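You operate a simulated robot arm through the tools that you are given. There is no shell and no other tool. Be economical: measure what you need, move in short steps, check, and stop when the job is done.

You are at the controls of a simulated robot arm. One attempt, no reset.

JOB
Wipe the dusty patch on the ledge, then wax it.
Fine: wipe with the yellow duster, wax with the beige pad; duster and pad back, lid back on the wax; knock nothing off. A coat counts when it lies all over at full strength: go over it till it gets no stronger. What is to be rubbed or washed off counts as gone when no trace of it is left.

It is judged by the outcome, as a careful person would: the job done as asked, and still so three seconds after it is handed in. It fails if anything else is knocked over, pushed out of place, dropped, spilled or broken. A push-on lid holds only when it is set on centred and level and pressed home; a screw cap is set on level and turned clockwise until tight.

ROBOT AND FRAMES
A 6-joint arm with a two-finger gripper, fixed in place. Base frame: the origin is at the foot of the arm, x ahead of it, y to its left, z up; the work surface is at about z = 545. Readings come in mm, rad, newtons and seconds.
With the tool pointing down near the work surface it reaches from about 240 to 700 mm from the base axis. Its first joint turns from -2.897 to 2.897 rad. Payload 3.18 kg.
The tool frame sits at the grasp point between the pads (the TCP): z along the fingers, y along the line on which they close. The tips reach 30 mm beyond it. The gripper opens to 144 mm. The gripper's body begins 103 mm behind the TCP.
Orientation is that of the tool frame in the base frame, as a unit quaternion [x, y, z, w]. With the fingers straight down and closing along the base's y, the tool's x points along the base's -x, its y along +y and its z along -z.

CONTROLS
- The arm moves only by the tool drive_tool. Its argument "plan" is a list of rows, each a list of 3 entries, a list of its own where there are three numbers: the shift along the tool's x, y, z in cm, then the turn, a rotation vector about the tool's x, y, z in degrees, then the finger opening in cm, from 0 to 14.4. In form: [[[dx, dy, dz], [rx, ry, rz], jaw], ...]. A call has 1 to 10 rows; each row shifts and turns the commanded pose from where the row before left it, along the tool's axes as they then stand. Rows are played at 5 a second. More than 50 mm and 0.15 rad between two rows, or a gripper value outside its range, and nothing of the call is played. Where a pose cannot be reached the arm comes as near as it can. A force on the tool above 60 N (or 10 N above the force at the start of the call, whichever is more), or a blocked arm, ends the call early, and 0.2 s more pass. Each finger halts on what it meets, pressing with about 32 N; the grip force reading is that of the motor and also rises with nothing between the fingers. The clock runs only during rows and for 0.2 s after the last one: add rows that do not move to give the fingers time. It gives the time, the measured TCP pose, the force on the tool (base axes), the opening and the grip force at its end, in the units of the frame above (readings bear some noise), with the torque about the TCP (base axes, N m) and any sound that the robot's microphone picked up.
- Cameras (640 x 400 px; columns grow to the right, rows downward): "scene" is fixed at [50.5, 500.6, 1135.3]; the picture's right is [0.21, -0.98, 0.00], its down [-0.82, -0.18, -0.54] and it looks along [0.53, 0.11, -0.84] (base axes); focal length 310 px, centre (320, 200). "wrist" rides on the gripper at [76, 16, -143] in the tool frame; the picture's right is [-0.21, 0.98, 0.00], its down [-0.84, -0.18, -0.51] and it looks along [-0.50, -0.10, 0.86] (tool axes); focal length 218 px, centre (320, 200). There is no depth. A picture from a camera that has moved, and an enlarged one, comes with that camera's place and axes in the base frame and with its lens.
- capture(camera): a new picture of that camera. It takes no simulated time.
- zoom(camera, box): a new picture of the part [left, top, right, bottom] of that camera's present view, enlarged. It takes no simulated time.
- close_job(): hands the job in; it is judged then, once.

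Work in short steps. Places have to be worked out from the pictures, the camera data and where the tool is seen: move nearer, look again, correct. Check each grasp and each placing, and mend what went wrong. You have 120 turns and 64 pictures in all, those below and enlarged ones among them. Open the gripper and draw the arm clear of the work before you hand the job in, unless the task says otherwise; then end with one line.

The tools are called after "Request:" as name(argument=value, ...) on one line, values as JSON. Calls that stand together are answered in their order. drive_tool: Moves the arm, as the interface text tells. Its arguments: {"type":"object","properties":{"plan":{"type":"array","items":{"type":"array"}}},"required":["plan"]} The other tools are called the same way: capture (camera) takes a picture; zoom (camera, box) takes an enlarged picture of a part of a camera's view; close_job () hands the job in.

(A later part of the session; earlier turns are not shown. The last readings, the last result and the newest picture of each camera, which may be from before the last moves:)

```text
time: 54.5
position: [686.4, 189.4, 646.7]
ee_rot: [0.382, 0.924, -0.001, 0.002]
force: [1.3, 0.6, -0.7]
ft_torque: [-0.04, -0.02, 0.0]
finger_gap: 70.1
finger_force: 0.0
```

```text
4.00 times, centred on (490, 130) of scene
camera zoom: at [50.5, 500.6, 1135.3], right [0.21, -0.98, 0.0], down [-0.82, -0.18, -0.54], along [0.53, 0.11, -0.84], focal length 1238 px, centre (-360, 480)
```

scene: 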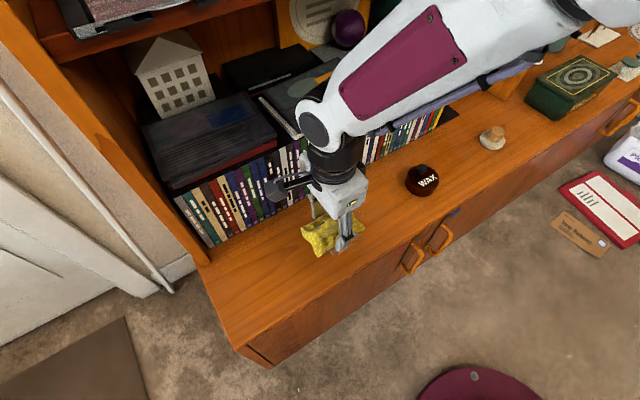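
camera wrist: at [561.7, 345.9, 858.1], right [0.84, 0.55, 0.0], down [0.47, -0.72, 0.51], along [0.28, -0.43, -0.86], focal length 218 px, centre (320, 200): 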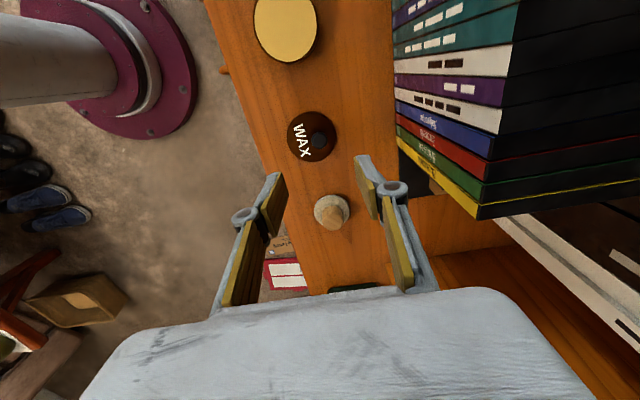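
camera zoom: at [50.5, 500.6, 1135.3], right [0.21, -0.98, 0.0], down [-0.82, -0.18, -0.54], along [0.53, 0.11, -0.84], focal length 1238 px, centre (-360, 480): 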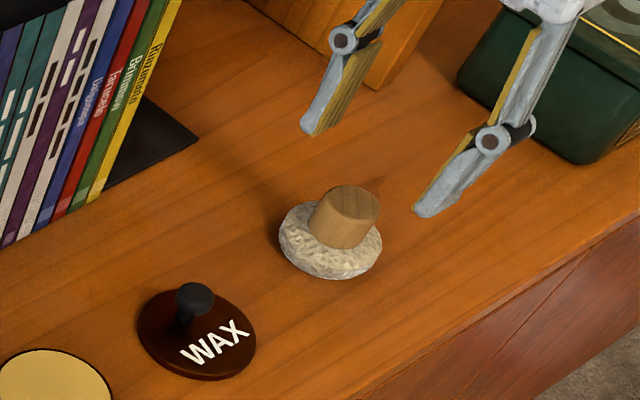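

The arm reaches it, and the handle axis is near (688,187). I lower to z≈595 and grip the handle.

Request:
drive_tool(plan=[[[-0.25, 0, 2], [0, 0, 0], 6], [[0, 0, 2], [0, 0, 0], 6], [[0, 0, 1.3], [0, 0, 0], 6], [[0, 0, 0], [0, 0, 0], 6]])

Request:
zoom(camera="scene", box=[420, 80, 560, 180])

```text
time: 55.5
position: [686.7, 188.6, 592.4]
ee_rot: [0.382, 0.924, 0.001, 0.002]
force: [0.4, -0.4, 0.1]
ft_torque: [0.03, -0.04, 0.0]
finger_gap: 60.0
finger_force: 0.0
```

```text
4.00 times, centred on (490, 130) of scene
camera zoom: at [50.5, 500.6, 1135.3], right [0.21, -0.98, 0.0], down [-0.82, -0.18, -0.54], along [0.53, 0.11, -0.84], focal length 1238 px, centre (-360, 480)
```

zoom: 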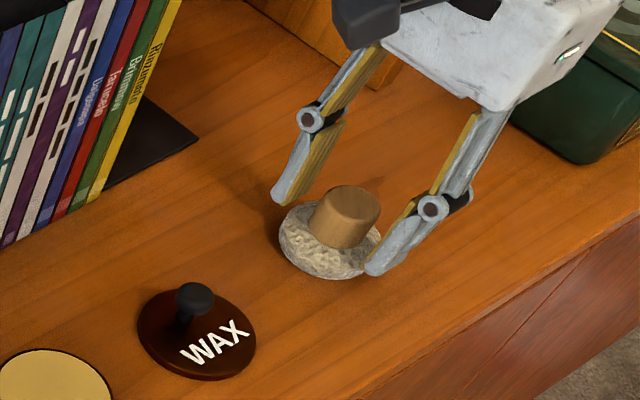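

Request:
drive_tool(plan=[[[0, 0, 0], [0, 0, 0], 4.5], [[0, 0, 0], [0, 0, 0], 3], [[0, 0, 0], [0, 0, 0], 2], [[0, 0, 0], [0, 0, 0], 2], [[0, 0, -1], [0, 0, 0], 2], [[0, 0, -2], [0, 0, 0], 2], [[0, 0, -3], [0, 0, 0], 2], [[0, 0, 0], [0, 0, 0], 2]])

Request:
zoom(camera="scene", box=[420, 80, 560, 180])

```text
time: 57.3
position: [688.6, 188.6, 652.4]
ee_rot: [0.382, 0.924, 0.0, 0.002]
force: [-0.5, -1.0, 0.5]
ft_torque: [0.0, 0.03, 0.0]
finger_gap: 32.4
finger_force: 31.6
```

```text
4.00 times, centred on (490, 130) of scene
camera zoom: at [50.5, 500.6, 1135.3], right [0.21, -0.98, 0.0], down [-0.82, -0.18, -0.54], along [0.53, 0.11, -0.84], focal length 1238 px, centre (-360, 480)
```

zoom: 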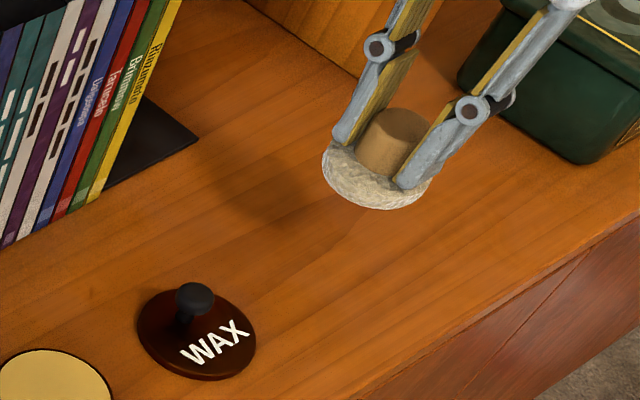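

The pad is held firmly; the original grip was TCP (687,188.6), z 592.5. I carry it to above the tin at about (506,359).

Request:
drive_tool(plan=[[[4.15, -0.13, -0.5], [0, 0, 0], 2], [[4.15, -0.13, 0], [0, 0, 0], 2], [[4.15, -0.14, 0], [0, 0, 0], 2], [[4.15, -0.14, 0], [0, 0, 0], 2], [[4.15, -0.14, 0], [0, 0, 0], 2], [[4.15, -0.14, 0], [0, 0, 0], 2], [[0, 0, 0], [0, 0, 0], 2]])

Request:
zoom(camera="wrist", box=[220, 80, 460, 250])

Request:
zoom(camera="scene", box=[360, 120, 500, 220])

```text
time: 58.9
position: [505.7, 360.2, 656.1]
ee_rot: [0.381, 0.924, -0.001, 0.0]
force: [0.6, -0.6, -1.6]
ft_torque: [-0.01, 0.03, -0.02]
finger_gap: 32.5
finger_force: 32.4
```

```text
2.35 times, centred on (340, 165) of wrist
camera zoom: at [463.1, 426.0, 799.2], right [0.84, 0.55, 0.0], down [0.47, -0.72, 0.51], along [0.28, -0.43, -0.86], focal length 514 px, centre (273, 282)
```

zoom: 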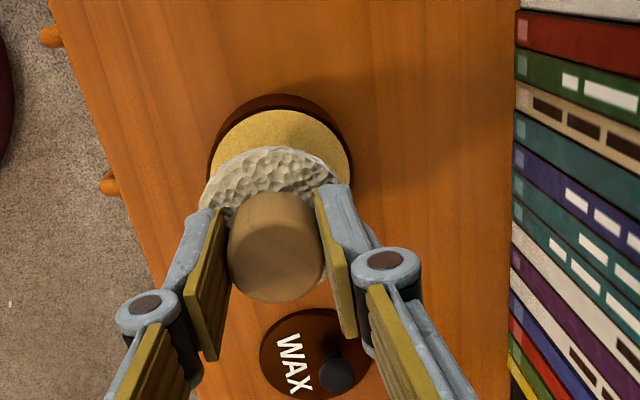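

```text
4.00 times, centred on (430, 170) of scene
camera zoom: at [50.5, 500.6, 1135.3], right [0.21, -0.98, 0.0], down [-0.82, -0.18, -0.54], along [0.53, 0.11, -0.84], focal length 1238 px, centre (-120, 320)
```

zoom: 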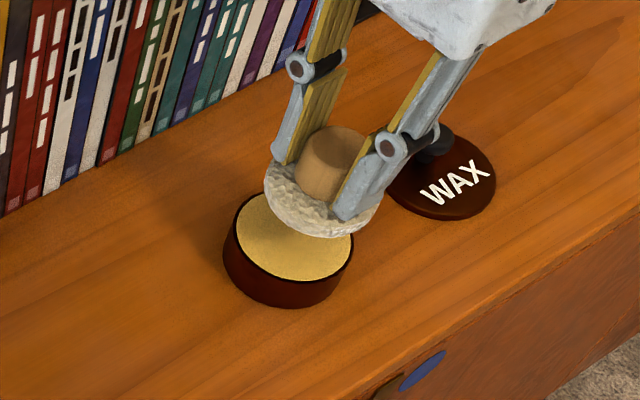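

The pad is nearly over the tin. I nudge 2 mm and lower gently onto the wax.

Request:
drive_tool(plan=[[[-0.1, 0.2, 2], [0, 0, 0], 2], [[0, 0, 0.5], [0, 0, 0], 2], [[0, 0, 0.2], [0, 0, 0], 2], [[0, 0, 0], [0, 0, 0], 2]])

```text
time: 59.9
position: [508.2, 360.2, 629.4]
ee_rot: [0.381, 0.924, 0.0, 0.0]
force: [-0.3, -0.6, 0.1]
ft_torque: [-0.03, -0.02, 0.02]
finger_gap: 32.4
finger_force: 32.5
```

Request:
drive_tool(plan=[[[0, 0, 0.2], [0, 0, 0], 2], [[0, 0, 0.15], [0, 0, 0], 2], [[0, 0, 0.1], [0, 0, 0], 2], [[0, 0, 0], [0, 0, 0], 2]])

```text
time: 60.9
position: [508.8, 359.4, 626.3]
ee_rot: [0.382, 0.924, -0.002, 0.0]
force: [-0.5, 0.1, -0.6]
ft_torque: [-0.01, -0.02, 0.04]
finger_gap: 32.3
finger_force: 31.8
```

Request:
drive_tool(plan=[[[0, 0, 0.1], [0, 0, 0], 2], [[0, 0, 0.1], [0, 0, 0], 2], [[0, 0, 0.1], [0, 0, 0], 2], [[0, 0, 0.1], [0, 0, 0], 2], [[0, 0, 0], [0, 0, 0], 2]])

```text
time: 62.1
position: [508.7, 358.6, 621.4]
ee_rot: [0.382, 0.924, -0.001, 0.0]
force: [0.0, -0.6, 0.0]
ft_torque: [-0.03, -0.02, 0.01]
finger_gap: 32.1
finger_force: 32.2
```

Request:
drive_tool(plan=[[[0, 0, 0.1], [0, 0, 0], 2], [[0, 0, 0.1], [0, 0, 0], 2], [[0, 0, 0.1], [0, 0, 0], 2], [[0, 0, 0], [0, 0, 0], 2]])

Request:
zoom(camera="scene", box=[370, 130, 470, 210])

```text
time: 63.1
position: [507.5, 360.5, 619.7]
ee_rot: [0.381, 0.924, 0.0, 0.0]
force: [-6.2, -4.5, 19.9]
ft_torque: [-0.17, 0.05, -0.03]
finger_gap: 32.5
finger_force: 32.0
```

```text
5.00 times, centred on (420, 170) of scene
camera zoom: at [50.5, 500.6, 1135.3], right [0.21, -0.98, 0.0], down [-0.82, -0.18, -0.54], along [0.53, 0.11, -0.84], focal length 1548 px, centre (-180, 350)
```

zoom: 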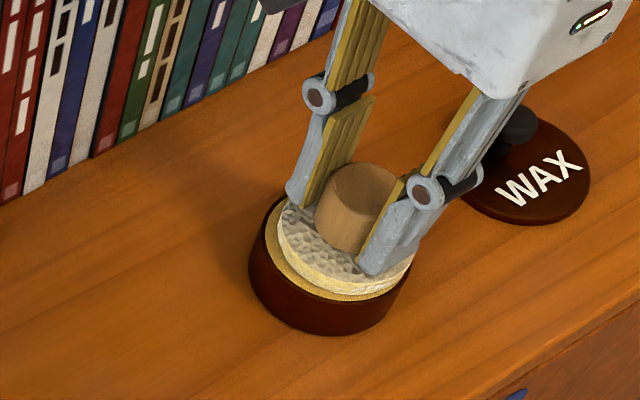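

Contact at 20 N, and the pad's underside has taken wax. I lift and carry it to the patch centre.

Request:
drive_tool(plan=[[[0, 0, -1], [0, 0, 0], 2], [[0, 0, -2.5], [0, 0, 0], 2], [[4.25, -0.1, 0], [0, 0, 0], 2], [[4.25, -0.1, 0], [0, 0, 0], 2], [[4.25, -0.1, 0], [0, 0, 0], 2], [[4.25, -0.1, 0], [0, 0, 0], 2], [[4.25, -0.1, 0], [0, 0, 0], 2], [[0, 0, 3], [0, 0, 0], 2], [[0, 0, 2], [0, 0, 0], 2], [[0, 0, 0], [0, 0, 0], 2]])

Request:
drive_tool(plan=[[[0, 0, 0.6], [0, 0, 0], 2], [[0, 0, 0.3], [0, 0, 0], 2], [[0, 0, 0], [0, 0, 0], 2]])

```text
time: 65.3
position: [355.1, 507.1, 602.7]
ee_rot: [0.382, 0.924, -0.001, 0.0]
force: [-0.2, 0.4, -0.2]
ft_torque: [-0.01, -0.01, -0.04]
finger_gap: 32.3
finger_force: 32.2
```

```text
time: 66.1
position: [354.4, 505.8, 595.7]
ee_rot: [0.381, 0.925, -0.001, 0.001]
force: [0.5, 0.0, -0.4]
ft_torque: [0.0, 0.02, -0.02]
finger_gap: 32.4
finger_force: 32.0
```

Request:
drive_tool(plan=[[[0, 0, 0.15], [0, 0, 0], 2], [[0, 0, 0.15], [0, 0, 0], 2], [[0, 0, 0.1], [0, 0, 0], 2], [[0, 0, 0], [0, 0, 0], 2]])

```text
time: 67.1
position: [354.7, 505.3, 594.0]
ee_rot: [0.381, 0.924, -0.001, 0.0]
force: [-4.3, -13.0, 39.4]
ft_torque: [-0.65, -0.04, -0.04]
finger_gap: 32.6
finger_force: 32.2
```

Contact at z≈594. I ease off 1 mm and rub in lanes along the patch.

Request:
drive_tool(plan=[[[0, 0, -0.12], [0, 0, 0], 2], [[2.2, -0.5, 0], [0, 0, 0], 2], [[2.2, -0.5, 0], [0, 0, 0], 2], [[0, 1.3, 0], [0, 0, 0], 2], [[-2.2, 0.5, 0], [0, 0, 0], 2], [[-2.2, 0.5, 0], [0, 0, 0], 2], [[-2.2, 0.5, 0], [0, 0, 0], 2], [[-2.2, 0.5, 0], [0, 0, 0], 2], [[0, -1.3, 0], [0, 0, 0], 2], [[0, 0, 0], [0, 0, 0], 2]])

```text
time: 69.3
position: [393.3, 482.6, 590.8]
ee_rot: [0.382, 0.924, 0.0, 0.001]
force: [9.2, -0.1, 16.5]
ft_torque: [-0.03, -0.44, 0.05]
finger_gap: 32.8
finger_force: 32.7
```

Request:
drive_tool(plan=[[[2.2, -0.5, 0], [0, 0, 0], 2], [[2.2, -0.5, 0], [0, 0, 0], 2], [[2.2, -0.5, 0], [0, 0, 0], 2], [[2.2, -0.5, 0], [0, 0, 0], 2], [[0, -1.3, 0], [0, 0, 0], 2], [[-2.2, 0.5, 0], [0, 0, 0], 2], [[-2.2, 0.5, 0], [0, 0, 0], 2], [[-2.2, 0.5, 0], [0, 0, 0], 2], [[-2.2, 0.5, 0], [0, 0, 0], 2], [[0, 1.3, 0], [0, 0, 0], 2]])

Request:
zoom(camera="scene", box=[280, 170, 420, 270])

```text
time: 71.5
position: [391.7, 480.9, 591.5]
ee_rot: [0.382, 0.924, -0.002, 0.0]
force: [-7.5, -9.8, 21.5]
ft_torque: [-0.41, 0.16, -0.03]
finger_gap: 32.6
finger_force: 32.3
```

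```text
4.00 times, centred on (350, 220) of scene
camera zoom: at [50.5, 500.6, 1135.3], right [0.21, -0.98, 0.0], down [-0.82, -0.18, -0.54], along [0.53, 0.11, -0.84], focal length 1238 px, centre (200, 120)
```

zoom: 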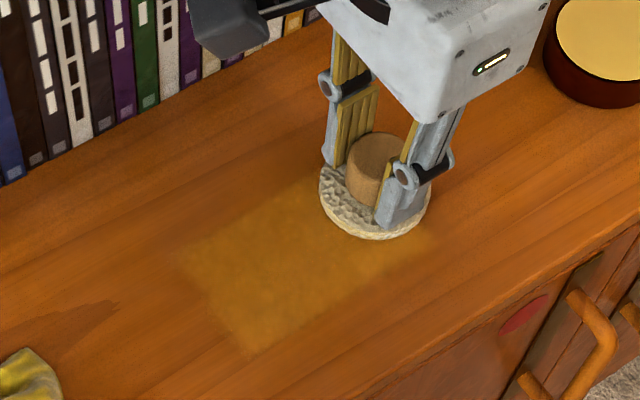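

A film is showing on a rectangle of about 120×64 mm centred at (358,503), aligned with the ledge. I rub aligned lanes over all of it.

Request:
drive_tool(plan=[[[-1.6, 1, 0], [0, 0, 0], 2], [[2.5, 0, 0], [0, 0, 0], 2], [[2.5, 0, 0], [0, 0, 0], 2], [[2.5, 0, 0], [0, 0, 0], 2], [[2, 0, 0], [0, 0, 0], 2], [[1.5, 0, 0], [0, 0, 0], 2], [[0, -1.8, 0], [0, 0, 0], 2], [[-2.5, 0, 0], [0, 0, 0], 2], [[-2.5, 0, 0], [0, 0, 0], 2], [[-2.5, 0, 0], [0, 0, 0], 2]])

Request:
drive_tool(plan=[[[-2, 0, 0], [0, 0, 0], 2], [[-1.5, 0, 0], [0, 0, 0], 2], [[0, -1.8, 0], [0, 0, 0], 2], [[2.5, 0, 0], [0, 0, 0], 2], [[2.5, 0, 0], [0, 0, 0], 2], [[2.5, 0, 0], [0, 0, 0], 2], [[2, 0, 0], [0, 0, 0], 2], [[1.5, 0, 0], [0, 0, 0], 2], [[0, 0, -2], [0, 0, 0], 2], [[0, 0, -3], [0, 0, 0], 2]])

```text
time: 73.7
position: [373.8, 489.5, 591.8]
ee_rot: [0.382, 0.924, -0.001, 0.0]
force: [-3.7, 2.6, 7.8]
ft_torque: [0.16, 0.08, 0.04]
finger_gap: 32.6
finger_force: 31.7
```

```text
time: 75.9
position: [307.3, 529.6, 641.3]
ee_rot: [0.382, 0.924, -0.002, 0.0]
force: [-0.3, -0.1, -0.8]
ft_torque: [0.02, 0.02, 0.01]
finger_gap: 32.2
finger_force: 32.7
```

I go back to the tin for more wax and look at the patch meanwhile.

Request:
drive_tool(plan=[[[-4.35, 0.33, -0.3], [0, 0, 0], 2], [[-4.35, 0.33, -0.3], [0, 0, 0], 2], [[-4.35, 0.34, 0], [0, 0, 0], 2], [[-4.35, 0.34, 0], [0, 0, 0], 2], [[-4.35, 0.34, 0], [0, 0, 0], 2], [[-4.35, 0.34, 0], [0, 0, 0], 2], [[0, 0, 1.5], [0, 0, 0], 2], [[0, 0, 0], [0, 0, 0], 2]])

Request:
zoom(camera="scene", box=[280, 140, 480, 270])

```text
time: 77.7
position: [505.0, 359.7, 632.7]
ee_rot: [0.382, 0.924, -0.002, 0.0]
force: [0.6, 0.1, -0.1]
ft_torque: [-0.02, 0.0, 0.0]
finger_gap: 32.3
finger_force: 32.3
```

```text
3.08 times, centred on (380, 205) of scene
camera zoom: at [50.5, 500.6, 1135.3], right [0.21, -0.98, 0.0], down [-0.82, -0.18, -0.54], along [0.53, 0.11, -0.84], focal length 952 px, centre (135, 185)
```

zoom: 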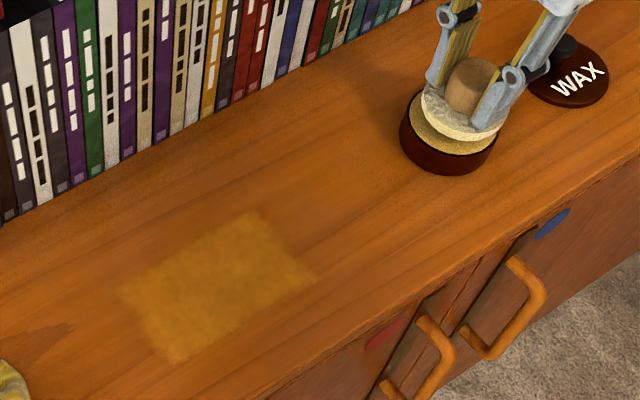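

The film is stronger and even on its rectangle. I reload the pad.

Request:
drive_tool(plan=[[[0, 0, 0.8], [0, 0, 0], 2], [[0, 0, 0.3], [0, 0, 0], 2], [[0, 0, 0.2], [0, 0, 0], 2], [[0, 0, 0.1], [0, 0, 0], 2], [[0, 0, 0], [0, 0, 0], 2]])

```text
time: 78.9
position: [506.5, 360.4, 618.8]
ee_rot: [0.382, 0.924, -0.002, 0.001]
force: [0.2, 0.5, -0.5]
ft_torque: [0.05, -0.01, 0.0]
finger_gap: 32.4
finger_force: 31.9
```

Request:
drive_tool(plan=[[[0, 0, 0.1], [0, 0, 0], 2], [[0, 0, 0.1], [0, 0, 0], 2], [[0, 0, 0], [0, 0, 0], 2]])

```text
time: 79.7
position: [507.0, 362.3, 618.5]
ee_rot: [0.382, 0.924, -0.001, 0.001]
force: [-7.8, -3.3, 26.6]
ft_torque: [-0.24, 0.3, -0.02]
finger_gap: 32.6
finger_force: 32.3
```

Request:
drive_tool(plan=[[[0, 0, -1], [0, 0, 0], 2], [[0, 0, -2.5], [0, 0, 0], 2], [[4.2, -0.1, 0], [0, 0, 0], 2], [[4.2, -0.1, 0], [0, 0, 0], 2], [[4.2, -0.1, 0], [0, 0, 0], 2], [[4.2, -0.1, 0], [0, 0, 0], 2], [[4, 0, 0], [0, 0, 0], 2], [[0, 0, 3], [0, 0, 0], 2], [[0, 0, 2.6], [0, 0, 0], 2], [[0, 0, 0], [0, 0, 0], 2]])

```text
time: 81.9
position: [355.7, 503.0, 595.6]
ee_rot: [0.381, 0.924, -0.001, 0.0]
force: [-0.4, 0.2, -0.9]
ft_torque: [0.01, 0.0, 0.02]
finger_gap: 32.4
finger_force: 31.8
```

Request:
drive_tool(plan=[[[0, 0, 0.25], [0, 0, 0], 2], [[0, 0, 0.15], [0, 0, 0], 2], [[2, 0, 0], [0, 0, 0], 2], [[2, 0, 0], [0, 0, 0], 2], [[1, 1.7, 0], [0, 0, 0], 2], [[-2, 0, 0], [0, 0, 0], 2], [[-2, 0, 0], [0, 0, 0], 2], [[-2, 0, 0], [0, 0, 0], 2], [[-2, 0, 0], [0, 0, 0], 2], [[-2, 0, 0], [0, 0, 0], 2]])

Request:
drive_tool(plan=[[[0, -1.7, 0], [0, 0, 0], 2], [[2, 0, 0], [0, 0, 0], 2], [[2, 0, 0], [0, 0, 0], 2], [[2, 0, 0], [0, 0, 0], 2], [[2, 0, 0], [0, 0, 0], 2], [[2, 0, 0], [0, 0, 0], 2], [[0, -1.7, 0], [0, 0, 0], 2], [[-2, 0, 0], [0, 0, 0], 2], [[-2, 0, 0], [0, 0, 0], 2], [[-2, 0, 0], [0, 0, 0], 2]])

```text
time: 84.1
position: [403.1, 479.9, 591.3]
ee_rot: [0.382, 0.924, -0.001, 0.001]
force: [-0.2, 1.0, 1.6]
ft_torque: [0.03, -0.04, 0.04]
finger_gap: 32.6
finger_force: 32.0
```

```text
time: 86.3
position: [352.4, 485.1, 592.5]
ee_rot: [0.383, 0.924, -0.001, 0.0]
force: [-0.5, -0.2, -0.9]
ft_torque: [0.01, -0.01, -0.03]
finger_gap: 32.4
finger_force: 31.9
```

Contact has become too light; I press about 1.3 mm more and run the lanes again.

Request:
drive_tool(plan=[[[0, 0, 0.15], [0, 0, 0], 2], [[-2, 0, 0], [0, 0, 0], 2], [[-2, 0, 0], [0, 0, 0], 2], [[0, 0, 0], [0, 0, 0], 2]])

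```text
time: 87.3
position: [379.7, 457.0, 591.9]
ee_rot: [0.382, 0.924, 0.0, 0.0]
force: [-0.5, 3.0, 7.7]
ft_torque: [0.02, 0.04, 0.04]
finger_gap: 32.6
finger_force: 32.1
```

Request:
drive_tool(plan=[[[2, 0, 0.06], [0, 0, 0], 2], [[2, 0, 0], [0, 0, 0], 2], [[2, 0, 0], [0, 0, 0], 2], [[2, 0, 0], [0, 0, 0], 2], [[2, 0, 0], [0, 0, 0], 2], [[0.3, 1.7, 0], [0, 0, 0], 2], [[-2, 0, 0], [0, 0, 0], 2], [[-2, 0, 0], [0, 0, 0], 2], [[-2, 0, 0], [0, 0, 0], 2], [[-2, 0, 0], [0, 0, 0], 2]])

Request:
drive_tool(plan=[[[-2.5, 0, 0], [0, 0, 0], 2], [[0, 1.7, 0], [0, 0, 0], 2], [[2, 0, 0], [0, 0, 0], 2], [[2, 0, 0], [0, 0, 0], 2], [[2, 0, 0], [0, 0, 0], 2], [[2, 0, 0], [0, 0, 0], 2], [[2.3, 0, 0], [0, 0, 0], 2], [[0, -1.2, 0], [0, 0, 0], 2], [[0, -1.2, 0], [0, 0, 0], 2], [[0, 0, 0], [0, 0, 0], 2]])

Request:
zoom(camera="scene", box=[280, 160, 440, 270])

```text
time: 88.7
position: [311.0, 531.3, 590.7]
ee_rot: [0.382, 0.924, -0.006, 0.001]
force: [-1.9, -3.8, 12.4]
ft_torque: [0.03, 0.05, 0.0]
finger_gap: 32.9
finger_force: 32.2
stopped in row 6: the force on the tool passed its limit at 62 N (the readings are from after the stop); the commanded pose is now the measured one
```

```text
time: 90.9
position: [250.6, 582.5, 589.1]
ee_rot: [0.383, 0.924, -0.004, 0.0]
force: [4.0, 9.3, 17.9]
ft_torque: [0.46, -0.19, 0.02]
finger_gap: 32.5
finger_force: 31.9
```

```text
3.64 times, centred on (360, 215) of scene
camera zoom: at [50.5, 500.6, 1135.3], right [0.21, -0.98, 0.0], down [-0.82, -0.18, -0.54], along [0.53, 0.11, -0.84], focal length 1126 px, centre (174, 146)
```

zoom: 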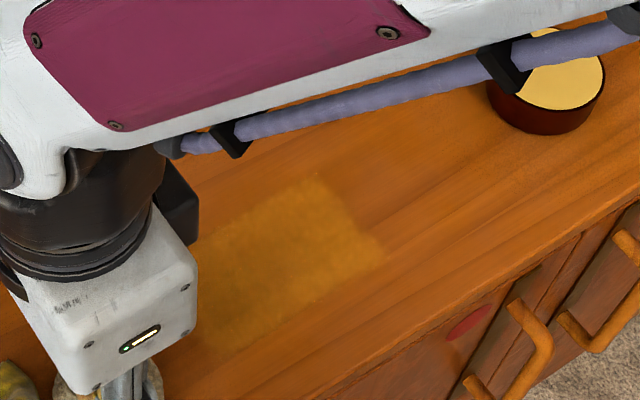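

The stop shifted my path toward the duster. I lift straight up at once and check the duster and patch.

Request:
drive_tool(plan=[[[0, 0, -2], [0, 0, 0], 2], [[0, 0, -4], [0, 0, 0], 2], [[-4, 1, 0], [0, 0, 0], 2], [[-4.5, 1, 0], [0, 0, 0], 2], [[-4.5, 0, 0], [0, 0, 0], 2], [[-4.5, 0, 0], [0, 0, 0], 2], [[-4.5, 0, 0], [0, 0, 0], 2], [[-4.5, 0, 0], [0, 0, 0], 2], [[0, 0, 0], [0, 0, 0], 2]])

Request:
zoom(camera="scene", box=[210, 180, 410, 330])

```text
time: 92.9
position: [453.3, 411.5, 649.7]
ee_rot: [0.382, 0.924, -0.007, -0.001]
force: [0.2, -0.1, -0.5]
ft_torque: [-0.01, -0.03, -0.01]
finger_gap: 32.6
finger_force: 32.0
```

```text
2.67 times, centred on (310, 255) of scene
camera zoom: at [50.5, 500.6, 1135.3], right [0.21, -0.98, 0.0], down [-0.82, -0.18, -0.54], along [0.53, 0.11, -0.84], focal length 826 px, centre (347, 53)
```

zoom: 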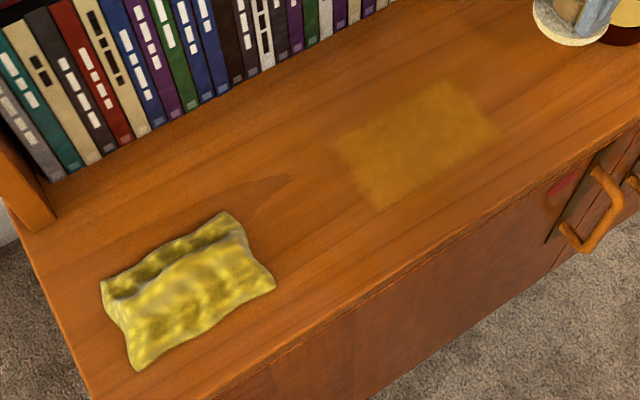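

The duster is undisturbed and the coat is even. I level the tool and reload with wax.

Request:
drive_tool(plan=[[[-3.7, 0.1, 0], [-0.8, 0.2, 0], 2], [[-3.7, 0, 0], [0, 0, 0], 2], [[0, 0, 2], [0, 0, 0], 2], [[0, 0, 0.7], [0, 0, 0], 2], [[0, 0, 0.2], [0, 0, 0], 2], [[0, 0, 0], [0, 0, 0], 2]])

```text
time: 94.3
position: [505.9, 358.0, 620.0]
ee_rot: [0.382, 0.924, 0.001, 0.0]
force: [-0.3, 0.2, -1.3]
ft_torque: [-0.02, 0.03, 0.02]
finger_gap: 32.4
finger_force: 31.7
```

Request:
drive_tool(plan=[[[0, 0.1, 0.1], [0, 0, 0], 2], [[0, 0, 0.1], [0, 0, 0], 2], [[0, 0, 0.1], [0, 0, 0], 2], [[0, 0, 0], [0, 0, 0], 2]])

```text
time: 95.3
position: [507.0, 360.1, 616.5]
ee_rot: [0.381, 0.924, 0.0, 0.0]
force: [0.2, -0.5, -0.5]
ft_torque: [0.0, 0.0, 0.0]
finger_gap: 32.6
finger_force: 32.3
```

Request:
drive_tool(plan=[[[0, 0, 0.1], [0, 0, 0], 2], [[0, 0, 0.1], [0, 0, 0], 2], [[0, 0, 0], [0, 0, 0], 2]])

```text
time: 96.1
position: [506.7, 359.4, 617.1]
ee_rot: [0.382, 0.924, 0.001, 0.0]
force: [-6.2, -4.5, 25.9]
ft_torque: [-0.37, 0.36, 0.01]
finger_gap: 32.5
finger_force: 31.3
```

Loaded. I go back to the patch centre.

Request:
drive_tool(plan=[[[0, 0, -1], [0, 0, 0], 2], [[0, 0, -2.5], [0, 0, 0], 2], [[4.2, 0, 0], [0, 0, 0], 2], [[4.2, 0, 0], [0, 0, 0], 2], [[4.2, 0, 0], [0, 0, 0], 2], [[4.2, 0, 0], [0, 0, 0], 2], [[4, 0, 0], [0, 0, 0], 2], [[0, 0, 3], [0, 0, 0], 2], [[0, 0, 2.8], [0, 0, 0], 2], [[0, 0, 0], [0, 0, 0], 2]])

Request:
drive_tool(plan=[[[0, 0, 0.15], [0, 0, 0], 2], [[0, 0, 0.1], [0, 0, 0], 2], [[0, 0, 0], [0, 0, 0], 2]])

```text
time: 98.3
position: [359.6, 505.7, 593.7]
ee_rot: [0.382, 0.924, 0.001, 0.0]
force: [-0.1, 0.2, -0.3]
ft_torque: [-0.02, -0.01, 0.02]
finger_gap: 32.6
finger_force: 31.9
```

```text
time: 99.1
position: [359.9, 506.6, 590.6]
ee_rot: [0.382, 0.924, 0.001, 0.0]
force: [-0.6, 0.5, 0.1]
ft_torque: [-0.04, -0.01, 0.03]
finger_gap: 32.5
finger_force: 31.9
```

Request:
drive_tool(plan=[[[0, -0.3, 0.12], [0, 0, 0], 2], [[0, 0, 0.05], [0, 0, 0], 2], [[2, 0, 0], [0, 0, 0], 2], [[2, 0, 0], [0, 0, 0], 2], [[1.3, 0, 0], [0, 0, 0], 2], [[-2, 0, 0], [0, 0, 0], 2], [[-2, 0, 0], [0, 0, 0], 2], [[-2, 0, 0], [0, 0, 0], 2], [[0, 0, 0], [0, 0, 0], 2]])

```text
time: 101.1
position: [363.0, 499.6, 589.9]
ee_rot: [0.382, 0.924, 0.003, 0.001]
force: [-10.0, 10.0, 32.1]
ft_torque: [0.3, 0.34, 0.02]
finger_gap: 32.7
finger_force: 31.9
```

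Good pressure. I continue the lanes, easing slightly.

Request:
drive_tool(plan=[[[-2, 0, -0.05], [0, 0, 0], 2], [[-2.5, 0, 0], [0, 0, 0], 2], [[0, 1, 0], [0, 0, 0], 2], [[0, 0.8, 0], [0, 0, 0], 2], [[2, 0, 0], [0, 0, 0], 2], [[2, 0, 0], [0, 0, 0], 2], [[2, 0, 0], [0, 0, 0], 2], [[2, 0, 0], [0, 0, 0], 2], [[2.3, 0, 0], [0, 0, 0], 2], [[0, 0, 0], [0, 0, 0], 2]])

```text
time: 103.3
position: [332.3, 553.7, 590.7]
ee_rot: [0.382, 0.924, 0.002, 0.001]
force: [7.9, -7.4, 32.9]
ft_torque: [-0.42, -0.34, 0.02]
finger_gap: 32.6
finger_force: 32.3
```

Request:
drive_tool(plan=[[[-2, 0, 0], [0, 0, 0], 2], [[-2, 0, 0], [0, 0, 0], 2], [[-2, 0, 0], [0, 0, 0], 2], [[-2, 0, 0], [0, 0, 0], 2], [[-2.5, 0, 0], [0, 0, 0], 2], [[0, -1.2, 0], [0, 0, 0], 2], [[0, -1.2, 0], [0, 0, 0], 2], [[0, -1.2, 0], [0, 0, 0], 2], [[2, 0, 0], [0, 0, 0], 2], [[2, 0, 0], [0, 0, 0], 2]])

```text
time: 105.5
position: [355.3, 480.6, 589.4]
ee_rot: [0.382, 0.924, 0.001, 0.0]
force: [10.6, -12.3, 36.3]
ft_torque: [-0.62, -0.47, 0.11]
finger_gap: 32.5
finger_force: 32.0
```

Request:
drive_tool(plan=[[[2, 0, -0.04], [0, 0, 0], 2], [[2, 0, 0], [0, 0, 0], 2], [[2.5, 0, 0], [0, 0, 0], 2], [[-2, 0, 0], [0, 0, 0], 2], [[-2, 0, 0], [0, 0, 0], 2], [[-2, 0, 0], [0, 0, 0], 2], [[-2, 0, 0], [0, 0, 0], 2], [[-2, 0, 0], [0, 0, 0], 2], [[0, 1, 0], [0, 0, 0], 2], [[0, 0.8, 0], [0, 0, 0], 2]])

```text
time: 107.7
position: [392.4, 467.5, 589.9]
ee_rot: [0.382, 0.924, -0.001, 0.001]
force: [-7.2, -13.4, 35.6]
ft_torque: [-0.65, 0.28, -0.03]
finger_gap: 32.5
finger_force: 32.1
```

Now I sweep back through the middle, then lift off to see the coat.

Request:
drive_tool(plan=[[[2, 0, 0], [0, 0, 0], 2], [[2, 0, 0], [0, 0, 0], 2], [[2, 0, 0], [0, 0, 0], 2], [[2, 0, 0], [0, 0, 0], 2], [[2, 0, 0], [0, 0, 0], 2], [[0, 0, -2], [0, 0, 0], 2], [[0, 0, -4.4], [0, 0, 0], 2], [[0, 0, 0], [0, 0, 0], 2]])

Request:
drive_tool(plan=[[[-4.3, 0, 0], [0, 0, 0], 2], [[-4.3, 0, 0], [0, 0, 0], 2], [[-4.3, 0, 0], [0, 0, 0], 2], [[-4.3, 0, 0], [0, 0, 0], 2], [[-4.3, 0, 0], [0, 0, 0], 2], [[-4, 0, 0], [0, 0, 0], 2], [[0, 0, 0], [0, 0, 0], 2]])

Request:
zoom(camera="scene", box=[280, 140, 480, 270])

```text
time: 109.5
position: [319.6, 539.0, 652.9]
ee_rot: [0.382, 0.924, 0.001, 0.0]
force: [0.4, -0.2, -0.2]
ft_torque: [0.0, -0.04, -0.04]
finger_gap: 32.7
finger_force: 32.2
```

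```text
time: 111.1
position: [501.7, 360.2, 652.1]
ee_rot: [0.382, 0.924, 0.001, 0.001]
force: [-0.2, -0.7, -0.2]
ft_torque: [0.01, 0.0, -0.01]
finger_gap: 32.7
finger_force: 32.3
```

```text
3.08 times, centred on (380, 205) of scene
camera zoom: at [50.5, 500.6, 1135.3], right [0.21, -0.98, 0.0], down [-0.82, -0.18, -0.54], along [0.53, 0.11, -0.84], focal length 952 px, centre (135, 185)
```

zoom: 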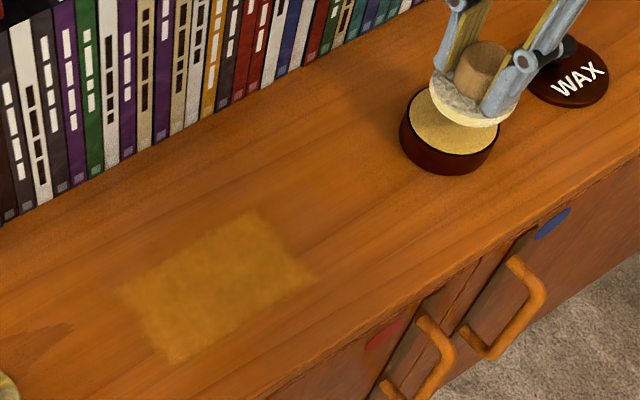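

This looks the same as after the previous coats, so it seems saturated. I take one close-up for evenness.

Request:
zoom(camera="scene", box=[310, 200, 390, 260])

```text
6.67 times, centred on (350, 230) of scene
camera zoom: at [50.5, 500.6, 1135.3], right [0.21, -0.98, 0.0], down [-0.82, -0.18, -0.54], along [0.53, 0.11, -0.84], focal length 2064 px, centre (120, 0)
```

zoom: 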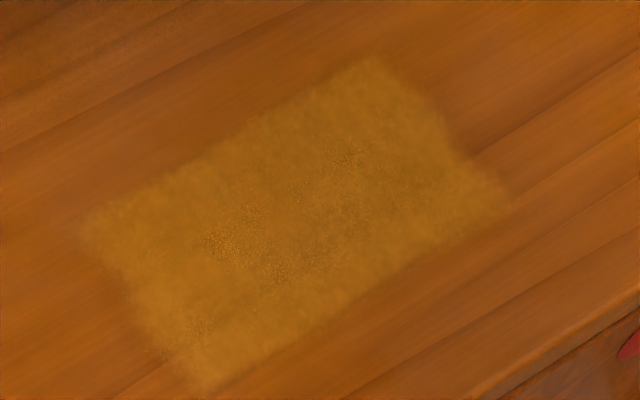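

It is mostly even, with some speckle in the middle. I do one more load and pass to see whether it still changes.

Request:
drive_tool(plan=[[[-0.3, 0.15, 2], [0, 0, 0], 2], [[0, 0, 1.2], [0, 0, 0], 2], [[0, 0, 0.2], [0, 0, 0], 2], [[0, 0, 0.15], [0, 0, 0], 2], [[0, 0, 0], [0, 0, 0], 2]])

```text
time: 112.3
position: [505.5, 359.0, 617.5]
ee_rot: [0.382, 0.924, 0.001, 0.0]
force: [-0.6, 0.2, -1.6]
ft_torque: [-0.02, 0.04, 0.05]
finger_gap: 32.5
finger_force: 31.8
```

Request:
drive_tool(plan=[[[0, 0, 0.15], [0, 0, 0], 2], [[0, 0, 0.15], [0, 0, 0], 2], [[0, 0, 0], [0, 0, 0], 2]])

```text
time: 113.1
position: [505.4, 358.3, 616.5]
ee_rot: [0.382, 0.924, 0.002, 0.001]
force: [-9.6, -5.6, 36.9]
ft_torque: [-0.34, 0.48, -0.05]
finger_gap: 32.6
finger_force: 32.1
```

Request:
drive_tool(plan=[[[0, 0, -1], [0, 0, 0], 2], [[0, 0, -2.7], [0, 0, 0], 2], [[4.2, 0, 0], [0, 0, 0], 2], [[4.2, 0, 0], [0, 0, 0], 2], [[4.2, 0, 0], [0, 0, 0], 2], [[4.2, 0, 0], [0, 0, 0], 2], [[4, 0, 0], [0, 0, 0], 2], [[0, 0, 3], [0, 0, 0], 2], [[0, 0, 2.9], [0, 0, 0], 2], [[0, 0, 0], [0, 0, 0], 2]])

```text
time: 115.3
position: [357.9, 503.9, 593.9]
ee_rot: [0.382, 0.924, 0.001, 0.001]
force: [-0.1, 0.0, -0.6]
ft_torque: [-0.01, 0.0, -0.02]
finger_gap: 32.3
finger_force: 32.1
```

Request:
drive_tool(plan=[[[0, 0, 0.25], [0, 0, 0], 2], [[0, 0, 0.15], [0, 0, 0], 2], [[0, 0, 0.08], [0, 0, 0], 2], [[2, 0, 0], [0, 0, 0], 2], [[2, 0, 0], [0, 0, 0], 2], [[1, 0, 0], [0, 0, 0], 2], [[-2, 0.6, 0], [0, 0, 0], 2], [[-2, 0, 0], [0, 0, 0], 2], [[-2, 0, 0], [0, 0, 0], 2], [[0, 0, 0], [0, 0, 0], 2]])

```text
time: 117.5
position: [370.4, 504.7, 589.2]
ee_rot: [0.383, 0.924, 0.003, 0.001]
force: [-7.4, 10.7, 31.8]
ft_torque: [0.34, 0.24, 0.01]
finger_gap: 32.6
finger_force: 32.0
```

Request:
drive_tool(plan=[[[-2, 0, -0.04], [0, 0, 0], 2], [[-2.3, 0, 0], [0, 0, 0], 2], [[0, 0.9, 0], [0, 0, 0], 2], [[2, 0, 0], [0, 0, 0], 2], [[2, 0, 0], [0, 0, 0], 2], [[2, 0, 0], [0, 0, 0], 2], [[2, 0, 0], [0, 0, 0], 2], [[2.3, 0, 0], [0, 0, 0], 2], [[0, -1, 0], [0, 0, 0], 2], [[0, 0, 0], [0, 0, 0], 2]])

```text
time: 119.7
position: [325.4, 546.5, 590.5]
ee_rot: [0.382, 0.924, 0.003, 0.0]
force: [2.0, 11.5, 24.4]
ft_torque: [0.29, -0.02, 0.03]
finger_gap: 32.6
finger_force: 31.6
```

Request:
drive_tool(plan=[[[-2, 0, 0], [0, 0, 0], 2], [[-2, 0, 0], [0, 0, 0], 2], [[-2, 0, 0], [0, 0, 0], 2], [[-2, 0, 0], [0, 0, 0], 2], [[-2.3, 0, 0], [0, 0, 0], 2], [[0, -1.2, 0], [0, 0, 0], 2], [[2.5, 0, 0], [0, 0, 0], 2], [[2.5, 0, 0], [0, 0, 0], 2], [[2.5, 0, 0], [0, 0, 0], 2], [[2.5, 0, 0], [0, 0, 0], 2]])

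Request:
drive_tool(plan=[[[0, -1.3, 0], [0, 0, 0], 2], [[-2, 0, 0], [0, 0, 0], 2], [[-2, 0, 0], [0, 0, 0], 2], [[-2, 0, 0], [0, 0, 0], 2], [[-2, 0, 0], [0, 0, 0], 2], [[-2.3, 0, 0], [0, 0, 0], 2], [[0, 0, 0], [0, 0, 0], 2], [[0, 0, -2], [0, 0, 0], 2], [[0, 0, -4.4], [0, 0, 0], 2], [[0, 0, 0], [0, 0, 0], 2]])

Request:
drive_tool(plan=[[[-4.2, 0.5, 0], [0, 0, 0], 2], [[-4.2, 0.5, 0], [0, 0, 0], 2], [[-4.2, 0.5, 0], [0, 0, 0], 2], [[0, 0, 0], [0, 0, 0], 2]])

Request:
zoom(camera="scene", box=[310, 200, 390, 260])

```text
time: 121.9
position: [320.9, 532.5, 589.4]
ee_rot: [0.382, 0.924, 0.002, -0.001]
force: [9.9, -10.7, 37.8]
ft_torque: [-0.66, -0.39, 0.12]
finger_gap: 32.4
finger_force: 32.3
```

```text
time: 124.1
position: [382.2, 450.9, 652.0]
ee_rot: [0.382, 0.924, 0.0, -0.001]
force: [0.5, -0.3, -0.7]
ft_torque: [0.01, -0.03, 0.0]
finger_gap: 32.7
finger_force: 32.5
```

```text
time: 125.1
position: [483.8, 373.8, 651.8]
ee_rot: [0.382, 0.924, 0.001, 0.001]
force: [-1.0, -0.2, -0.6]
ft_torque: [-0.01, 0.02, -0.01]
finger_gap: 32.4
finger_force: 31.9
```

```text
6.67 times, centred on (350, 230) of scene
camera zoom: at [50.5, 500.6, 1135.3], right [0.21, -0.98, 0.0], down [-0.82, -0.18, -0.54], along [0.53, 0.11, -0.84], focal length 2064 px, centre (120, 0)
```

zoom: 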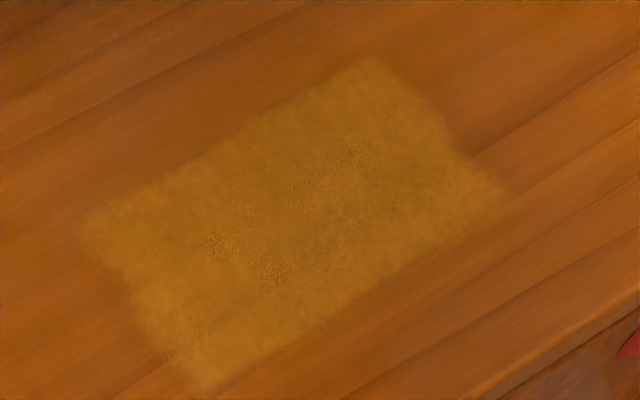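

The coat is unchanged, so it is at full strength. I return the pad to its place at (687,188.6).

Request:
drive_tool(plan=[[[-4.6, 0.2, -0.3], [0, 0, 0], 2], [[-4.6, 0.2, 0], [0, 0, 0], 2], [[-4.6, 0.2, 0], [0, 0, 0], 2], [[-4.6, 0.2, 0], [0, 0, 0], 2], [[-4.6, 0.2, 0], [0, 0, 0], 2], [[-4.46, 0.27, 0], [0, 0, 0], 2], [[0, 0, 3], [0, 0, 0], 2], [[0, 0, 2.8], [0, 0, 0], 2], [[0, 0, 0], [0, 0, 0], 2]])

```text
time: 127.1
position: [686.5, 187.5, 597.3]
ee_rot: [0.382, 0.924, 0.002, 0.0]
force: [0.1, 0.1, 0.1]
ft_torque: [0.04, 0.0, 0.05]
finger_gap: 32.4
finger_force: 32.2
```

Request:
drive_tool(plan=[[[0, 0, 0.3], [0, 0, 0], 2], [[0, 0, 0.2], [0, 0, 0], 2], [[0, 0, 0.15], [0, 0, 0], 2], [[0, 0, 0], [0, 0, 0], 2]])

```text
time: 128.1
position: [686.8, 188.6, 592.0]
ee_rot: [0.382, 0.924, 0.001, 0.001]
force: [0.2, 0.7, -0.4]
ft_torque: [-0.04, 0.01, -0.03]
finger_gap: 32.3
finger_force: 32.2
```

Request:
drive_tool(plan=[[[0, 0, 0.15], [0, 0, 0], 2], [[0, 0, 0.1], [0, 0, 0], 2], [[0, 0, 0], [0, 0, 0], 2]])

```text
time: 128.9
position: [687.3, 188.6, 590.1]
ee_rot: [0.382, 0.924, 0.002, 0.002]
force: [-6.3, -2.9, 17.5]
ft_torque: [-0.2, 0.42, 0.01]
finger_gap: 32.9
finger_force: 32.7
```

The pad is resting on the ledge. I release and rise.

Request:
drive_tool(plan=[[[0, 0, -0.1], [0, 0, 0], 3.3], [[0, 0, 0], [0, 0, 0], 5], [[0, 0, 0], [0, 0, 0], 6], [[0, 0, 0], [0, 0, 0], 6], [[0, 0, -3], [0, 0, 0], 6], [[0, 0, -4], [0, 0, 0], 6], [[2.9, 0, -2], [0, 0, 0], 6], [[2.9, 0, -1], [0, 0, 0], 6], [[0, 0, 0], [0, 0, 0], 5]])

Request:
zoom(camera="wrist", box=[220, 80, 460, 250])

Request:
zoom(camera="scene", box=[380, 90, 540, 200])

```text
time: 130.9
position: [645.0, 229.1, 691.3]
ee_rot: [0.382, 0.924, 0.0, 0.0]
force: [-1.0, 0.4, -0.1]
ft_torque: [-0.03, -0.01, 0.02]
finger_gap: 49.9
finger_force: 0.0
```

```text
2.35 times, centred on (340, 165) of wrist
camera zoom: at [600.9, 295.6, 832.9], right [0.84, 0.54, 0.0], down [0.47, -0.72, 0.51], along [0.28, -0.42, -0.86], focal length 514 px, centre (273, 282)
```

zoom: 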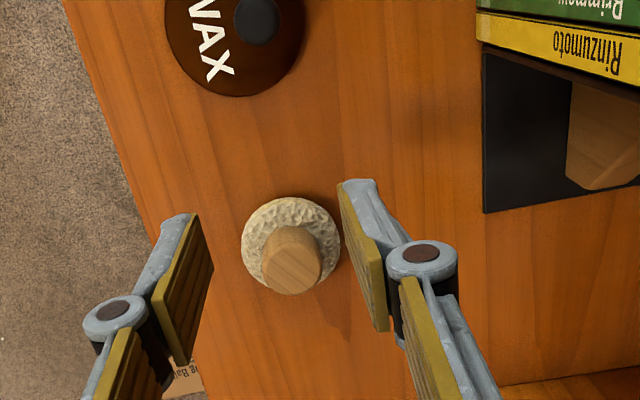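

```text
3.64 times, centred on (460, 145) of scene
camera zoom: at [50.5, 500.6, 1135.3], right [0.21, -0.98, 0.0], down [-0.82, -0.18, -0.54], along [0.53, 0.11, -0.84], focal length 1126 px, centre (-189, 400)
```

zoom: 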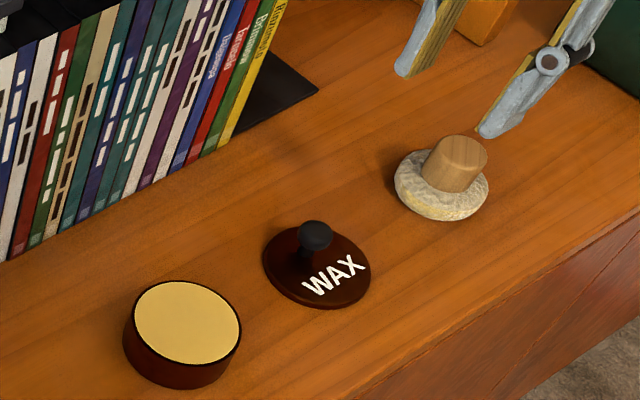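

The pad is back, and the tin and lid are where they were. I move over the lid knob at about (605.5,279.5).

Request:
drive_tool(plan=[[[3.18, 0.35, 0], [0, 0, 0], 5], [[3.18, 0.35, 0], [0, 0, 0], 5], [[0, 0, 4], [0, 0, 0], 5], [[0, 0, 2], [0, 0, 0], 5], [[0, 0, 0], [0, 0, 0], 5]])

Request:
zoom(camera="wrist", box=[220, 60, 460, 230])

```text
time: 132.1
position: [604.4, 279.3, 629.2]
ee_rot: [0.382, 0.924, 0.001, 0.001]
force: [-0.6, -0.1, 1.0]
ft_torque: [0.03, -0.02, -0.01]
finger_gap: 49.8
finger_force: 0.0
```

```text
2.35 times, centred on (340, 145) of wrist
camera zoom: at [561.2, 345.1, 772.4], right [0.84, 0.55, 0.0], down [0.47, -0.72, 0.51], along [0.28, -0.42, -0.86], focal length 514 px, centre (273, 329)
```

zoom: 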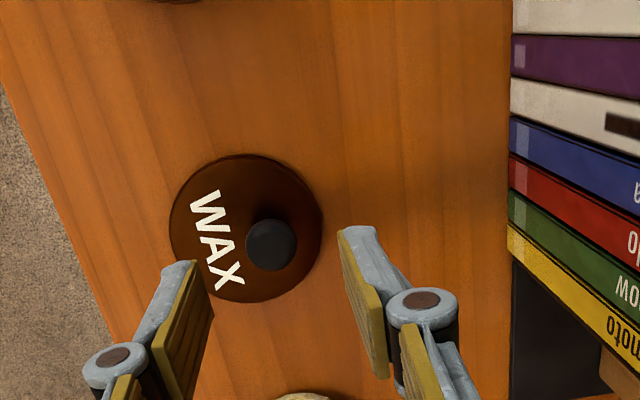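

The knob is right under the TCP. I lower to 587 and grip.

Request:
drive_tool(plan=[[[-0.05, 0, 2], [0, 0, 0], 5], [[0, 0, 1.5], [0, 0, 0], 5], [[0, 0, 0.7], [0, 0, 0], 5], [[0, 0, 0], [0, 0, 0], 3.5], [[0, 0, 0], [0, 0, 0], 2.2], [[0, 0, 0], [0, 0, 0], 1], [[0, 0, 0], [0, 0, 0], 1]])

```text
time: 133.7
position: [606.1, 279.4, 588.6]
ee_rot: [0.381, 0.924, 0.001, 0.0]
force: [1.1, 0.8, 1.0]
ft_torque: [-0.03, -0.01, -0.02]
finger_gap: 19.1
finger_force: 31.3
```

Request:
drive_tool(plan=[[[0, 0, -1], [0, 0, 0], 1], [[0, 0, -4], [0, 0, 0], 1], [[0, 0, -3], [0, 0, 0], 1], [[4.2, 0, 0], [0, 0, 0], 1], [[4.2, 0, 0], [0, 0, 0], 1], [[4.2, 0, 0], [0, 0, 0], 1], [[0, 0, 0], [0, 0, 0], 1], [[0, 0, 0], [0, 0, 0], 1]])

Request:
zoom(camera="scene", box=[360, 120, 500, 220])

Request:
zoom(camera="wrist", box=[220, 60, 460, 230])

```text
time: 135.5
position: [515.9, 367.5, 668.2]
ee_rot: [0.382, 0.924, 0.0, 0.0]
force: [0.2, 0.3, -1.0]
ft_torque: [-0.02, 0.0, -0.01]
finger_gap: 19.1
finger_force: 32.4
```

```text
4.00 times, centred on (430, 170) of scene
camera zoom: at [50.5, 500.6, 1135.3], right [0.21, -0.98, 0.0], down [-0.82, -0.18, -0.54], along [0.53, 0.11, -0.84], focal length 1238 px, centre (-120, 320)
```

zoom: 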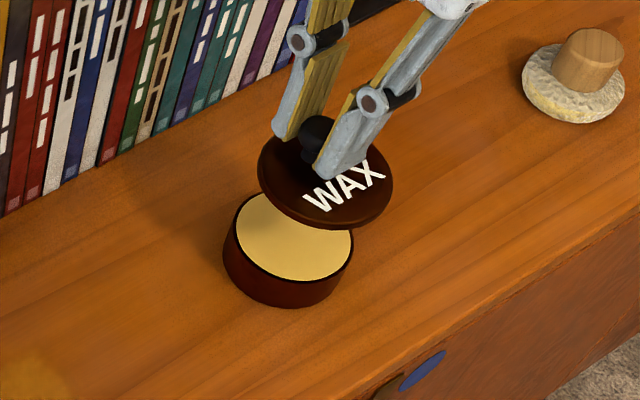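

```text
2.35 times, centred on (340, 145) of wrist
camera zoom: at [472.5, 433.6, 811.2], right [0.84, 0.55, 0.0], down [0.47, -0.72, 0.51], along [0.28, -0.42, -0.86], focal length 514 px, centre (273, 329)
```

zoom: 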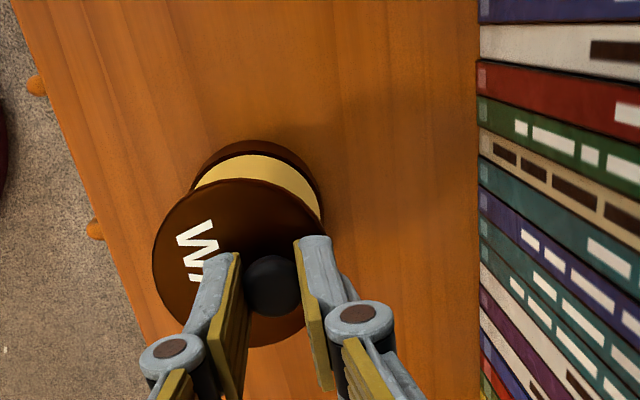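

The lid hangs level. Comparing the earlier pictures, gripping had nudged it about 3 mm toward the front, so I correct +2.5 mm, lower to just above the rim and look.

Request:
drive_tool(plan=[[[0, 0.28, 2], [0, 0, 0], 1], [[0, 0, 1.5], [0, 0, 0], 1], [[0, 0, 0.6], [0, 0, 0], 1], [[0, 0, 0], [0, 0, 0], 1]])

Request:
zoom(camera="scene", box=[360, 120, 500, 220])

```text
time: 136.5
position: [519.1, 369.6, 626.2]
ee_rot: [0.382, 0.924, 0.0, 0.0]
force: [-0.1, -0.5, -0.8]
ft_torque: [0.03, 0.0, -0.04]
finger_gap: 19.1
finger_force: 32.0
```

```text
4.00 times, centred on (430, 170) of scene
camera zoom: at [50.5, 500.6, 1135.3], right [0.21, -0.98, 0.0], down [-0.82, -0.18, -0.54], along [0.53, 0.11, -0.84], focal length 1238 px, centre (-120, 320)
```

zoom: 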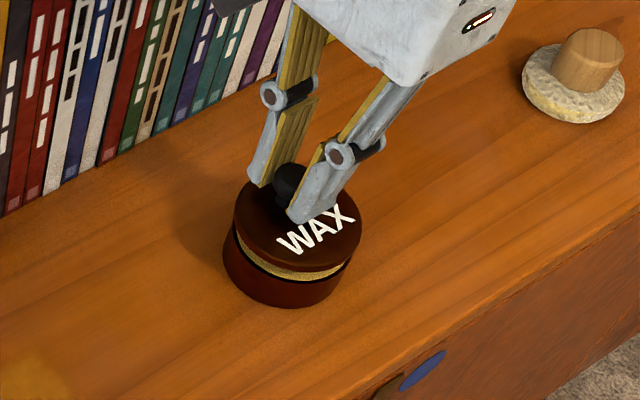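

After the expected drop, the lid would be centred on the rim within 1–2 mm. I lower to contact.

Request:
drive_tool(plan=[[[0, 0, 0.2], [0, 0, 0], 1], [[0, 0, 0.15], [0, 0, 0], 1], [[0, 0, 0.1], [0, 0, 0], 1], [[0, 0, 0], [0, 0, 0], 1]])

Request:
zoom(camera="scene", box=[380, 140, 460, 200])

```text
time: 137.5
position: [518.4, 369.6, 621.7]
ee_rot: [0.382, 0.924, 0.001, 0.001]
force: [0.1, 0.7, 0.2]
ft_torque: [-0.02, -0.04, -0.01]
finger_gap: 19.2
finger_force: 32.5
```

```text
6.67 times, centred on (420, 170) of scene
camera zoom: at [50.5, 500.6, 1135.3], right [0.21, -0.98, 0.0], down [-0.82, -0.18, -0.54], along [0.53, 0.11, -0.84], focal length 2064 px, centre (-347, 400)
```

zoom: 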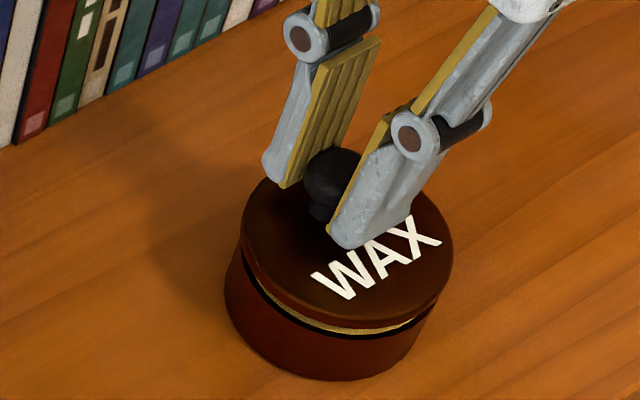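

Request:
drive_tool(plan=[[[0, 0, 0.1], [0, 0, 0], 1], [[0, 0, 0.1], [0, 0, 0], 1], [[0, 0, 0], [0, 0, 0], 1]])

```text
time: 138.3
position: [518.5, 369.9, 620.1]
ee_rot: [0.382, 0.924, 0.001, 0.0]
force: [-0.3, 0.4, 0.6]
ft_torque: [-0.01, -0.04, -0.01]
finger_gap: 19.2
finger_force: 31.9
```

Request:
drive_tool(plan=[[[0, 0, 0.1], [0, 0, 0], 1], [[0, 0, 0.1], [0, 0, 0], 1], [[0, 0, 0], [0, 0, 0], 1]])

```text
time: 139.1
position: [517.1, 370.0, 617.7]
ee_rot: [0.382, 0.924, 0.001, 0.0]
force: [-0.5, -0.4, 0.4]
ft_torque: [0.01, 0.0, 0.0]
finger_gap: 19.3
finger_force: 32.0
```

Request:
drive_tool(plan=[[[0, 0, 0.1], [0, 0, 0], 1], [[0, 0, 0.1], [0, 0, 0], 1], [[0, 0, 0], [0, 0, 0], 1]])

Request:
zoom(camera="scene", box=[380, 140, 460, 200])

```text
time: 139.9
position: [518.3, 371.0, 616.0]
ee_rot: [0.382, 0.924, 0.0, 0.001]
force: [-0.3, 0.1, -0.2]
ft_torque: [0.02, 0.0, 0.0]
finger_gap: 19.3
finger_force: 32.1
```

```text
6.67 times, centred on (420, 170) of scene
camera zoom: at [50.5, 500.6, 1135.3], right [0.21, -0.98, 0.0], down [-0.82, -0.18, -0.54], along [0.53, 0.11, -0.84], focal length 2064 px, centre (-347, 400)
```

zoom: 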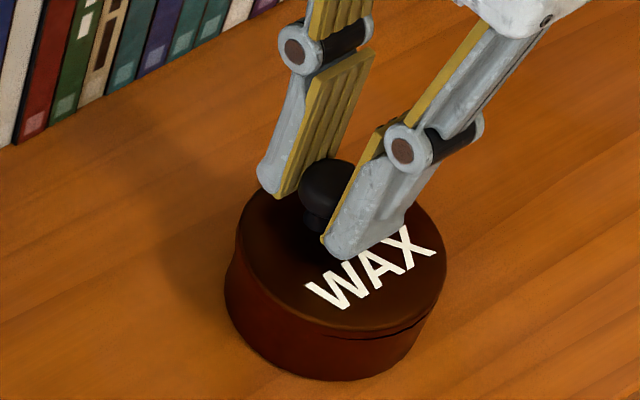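

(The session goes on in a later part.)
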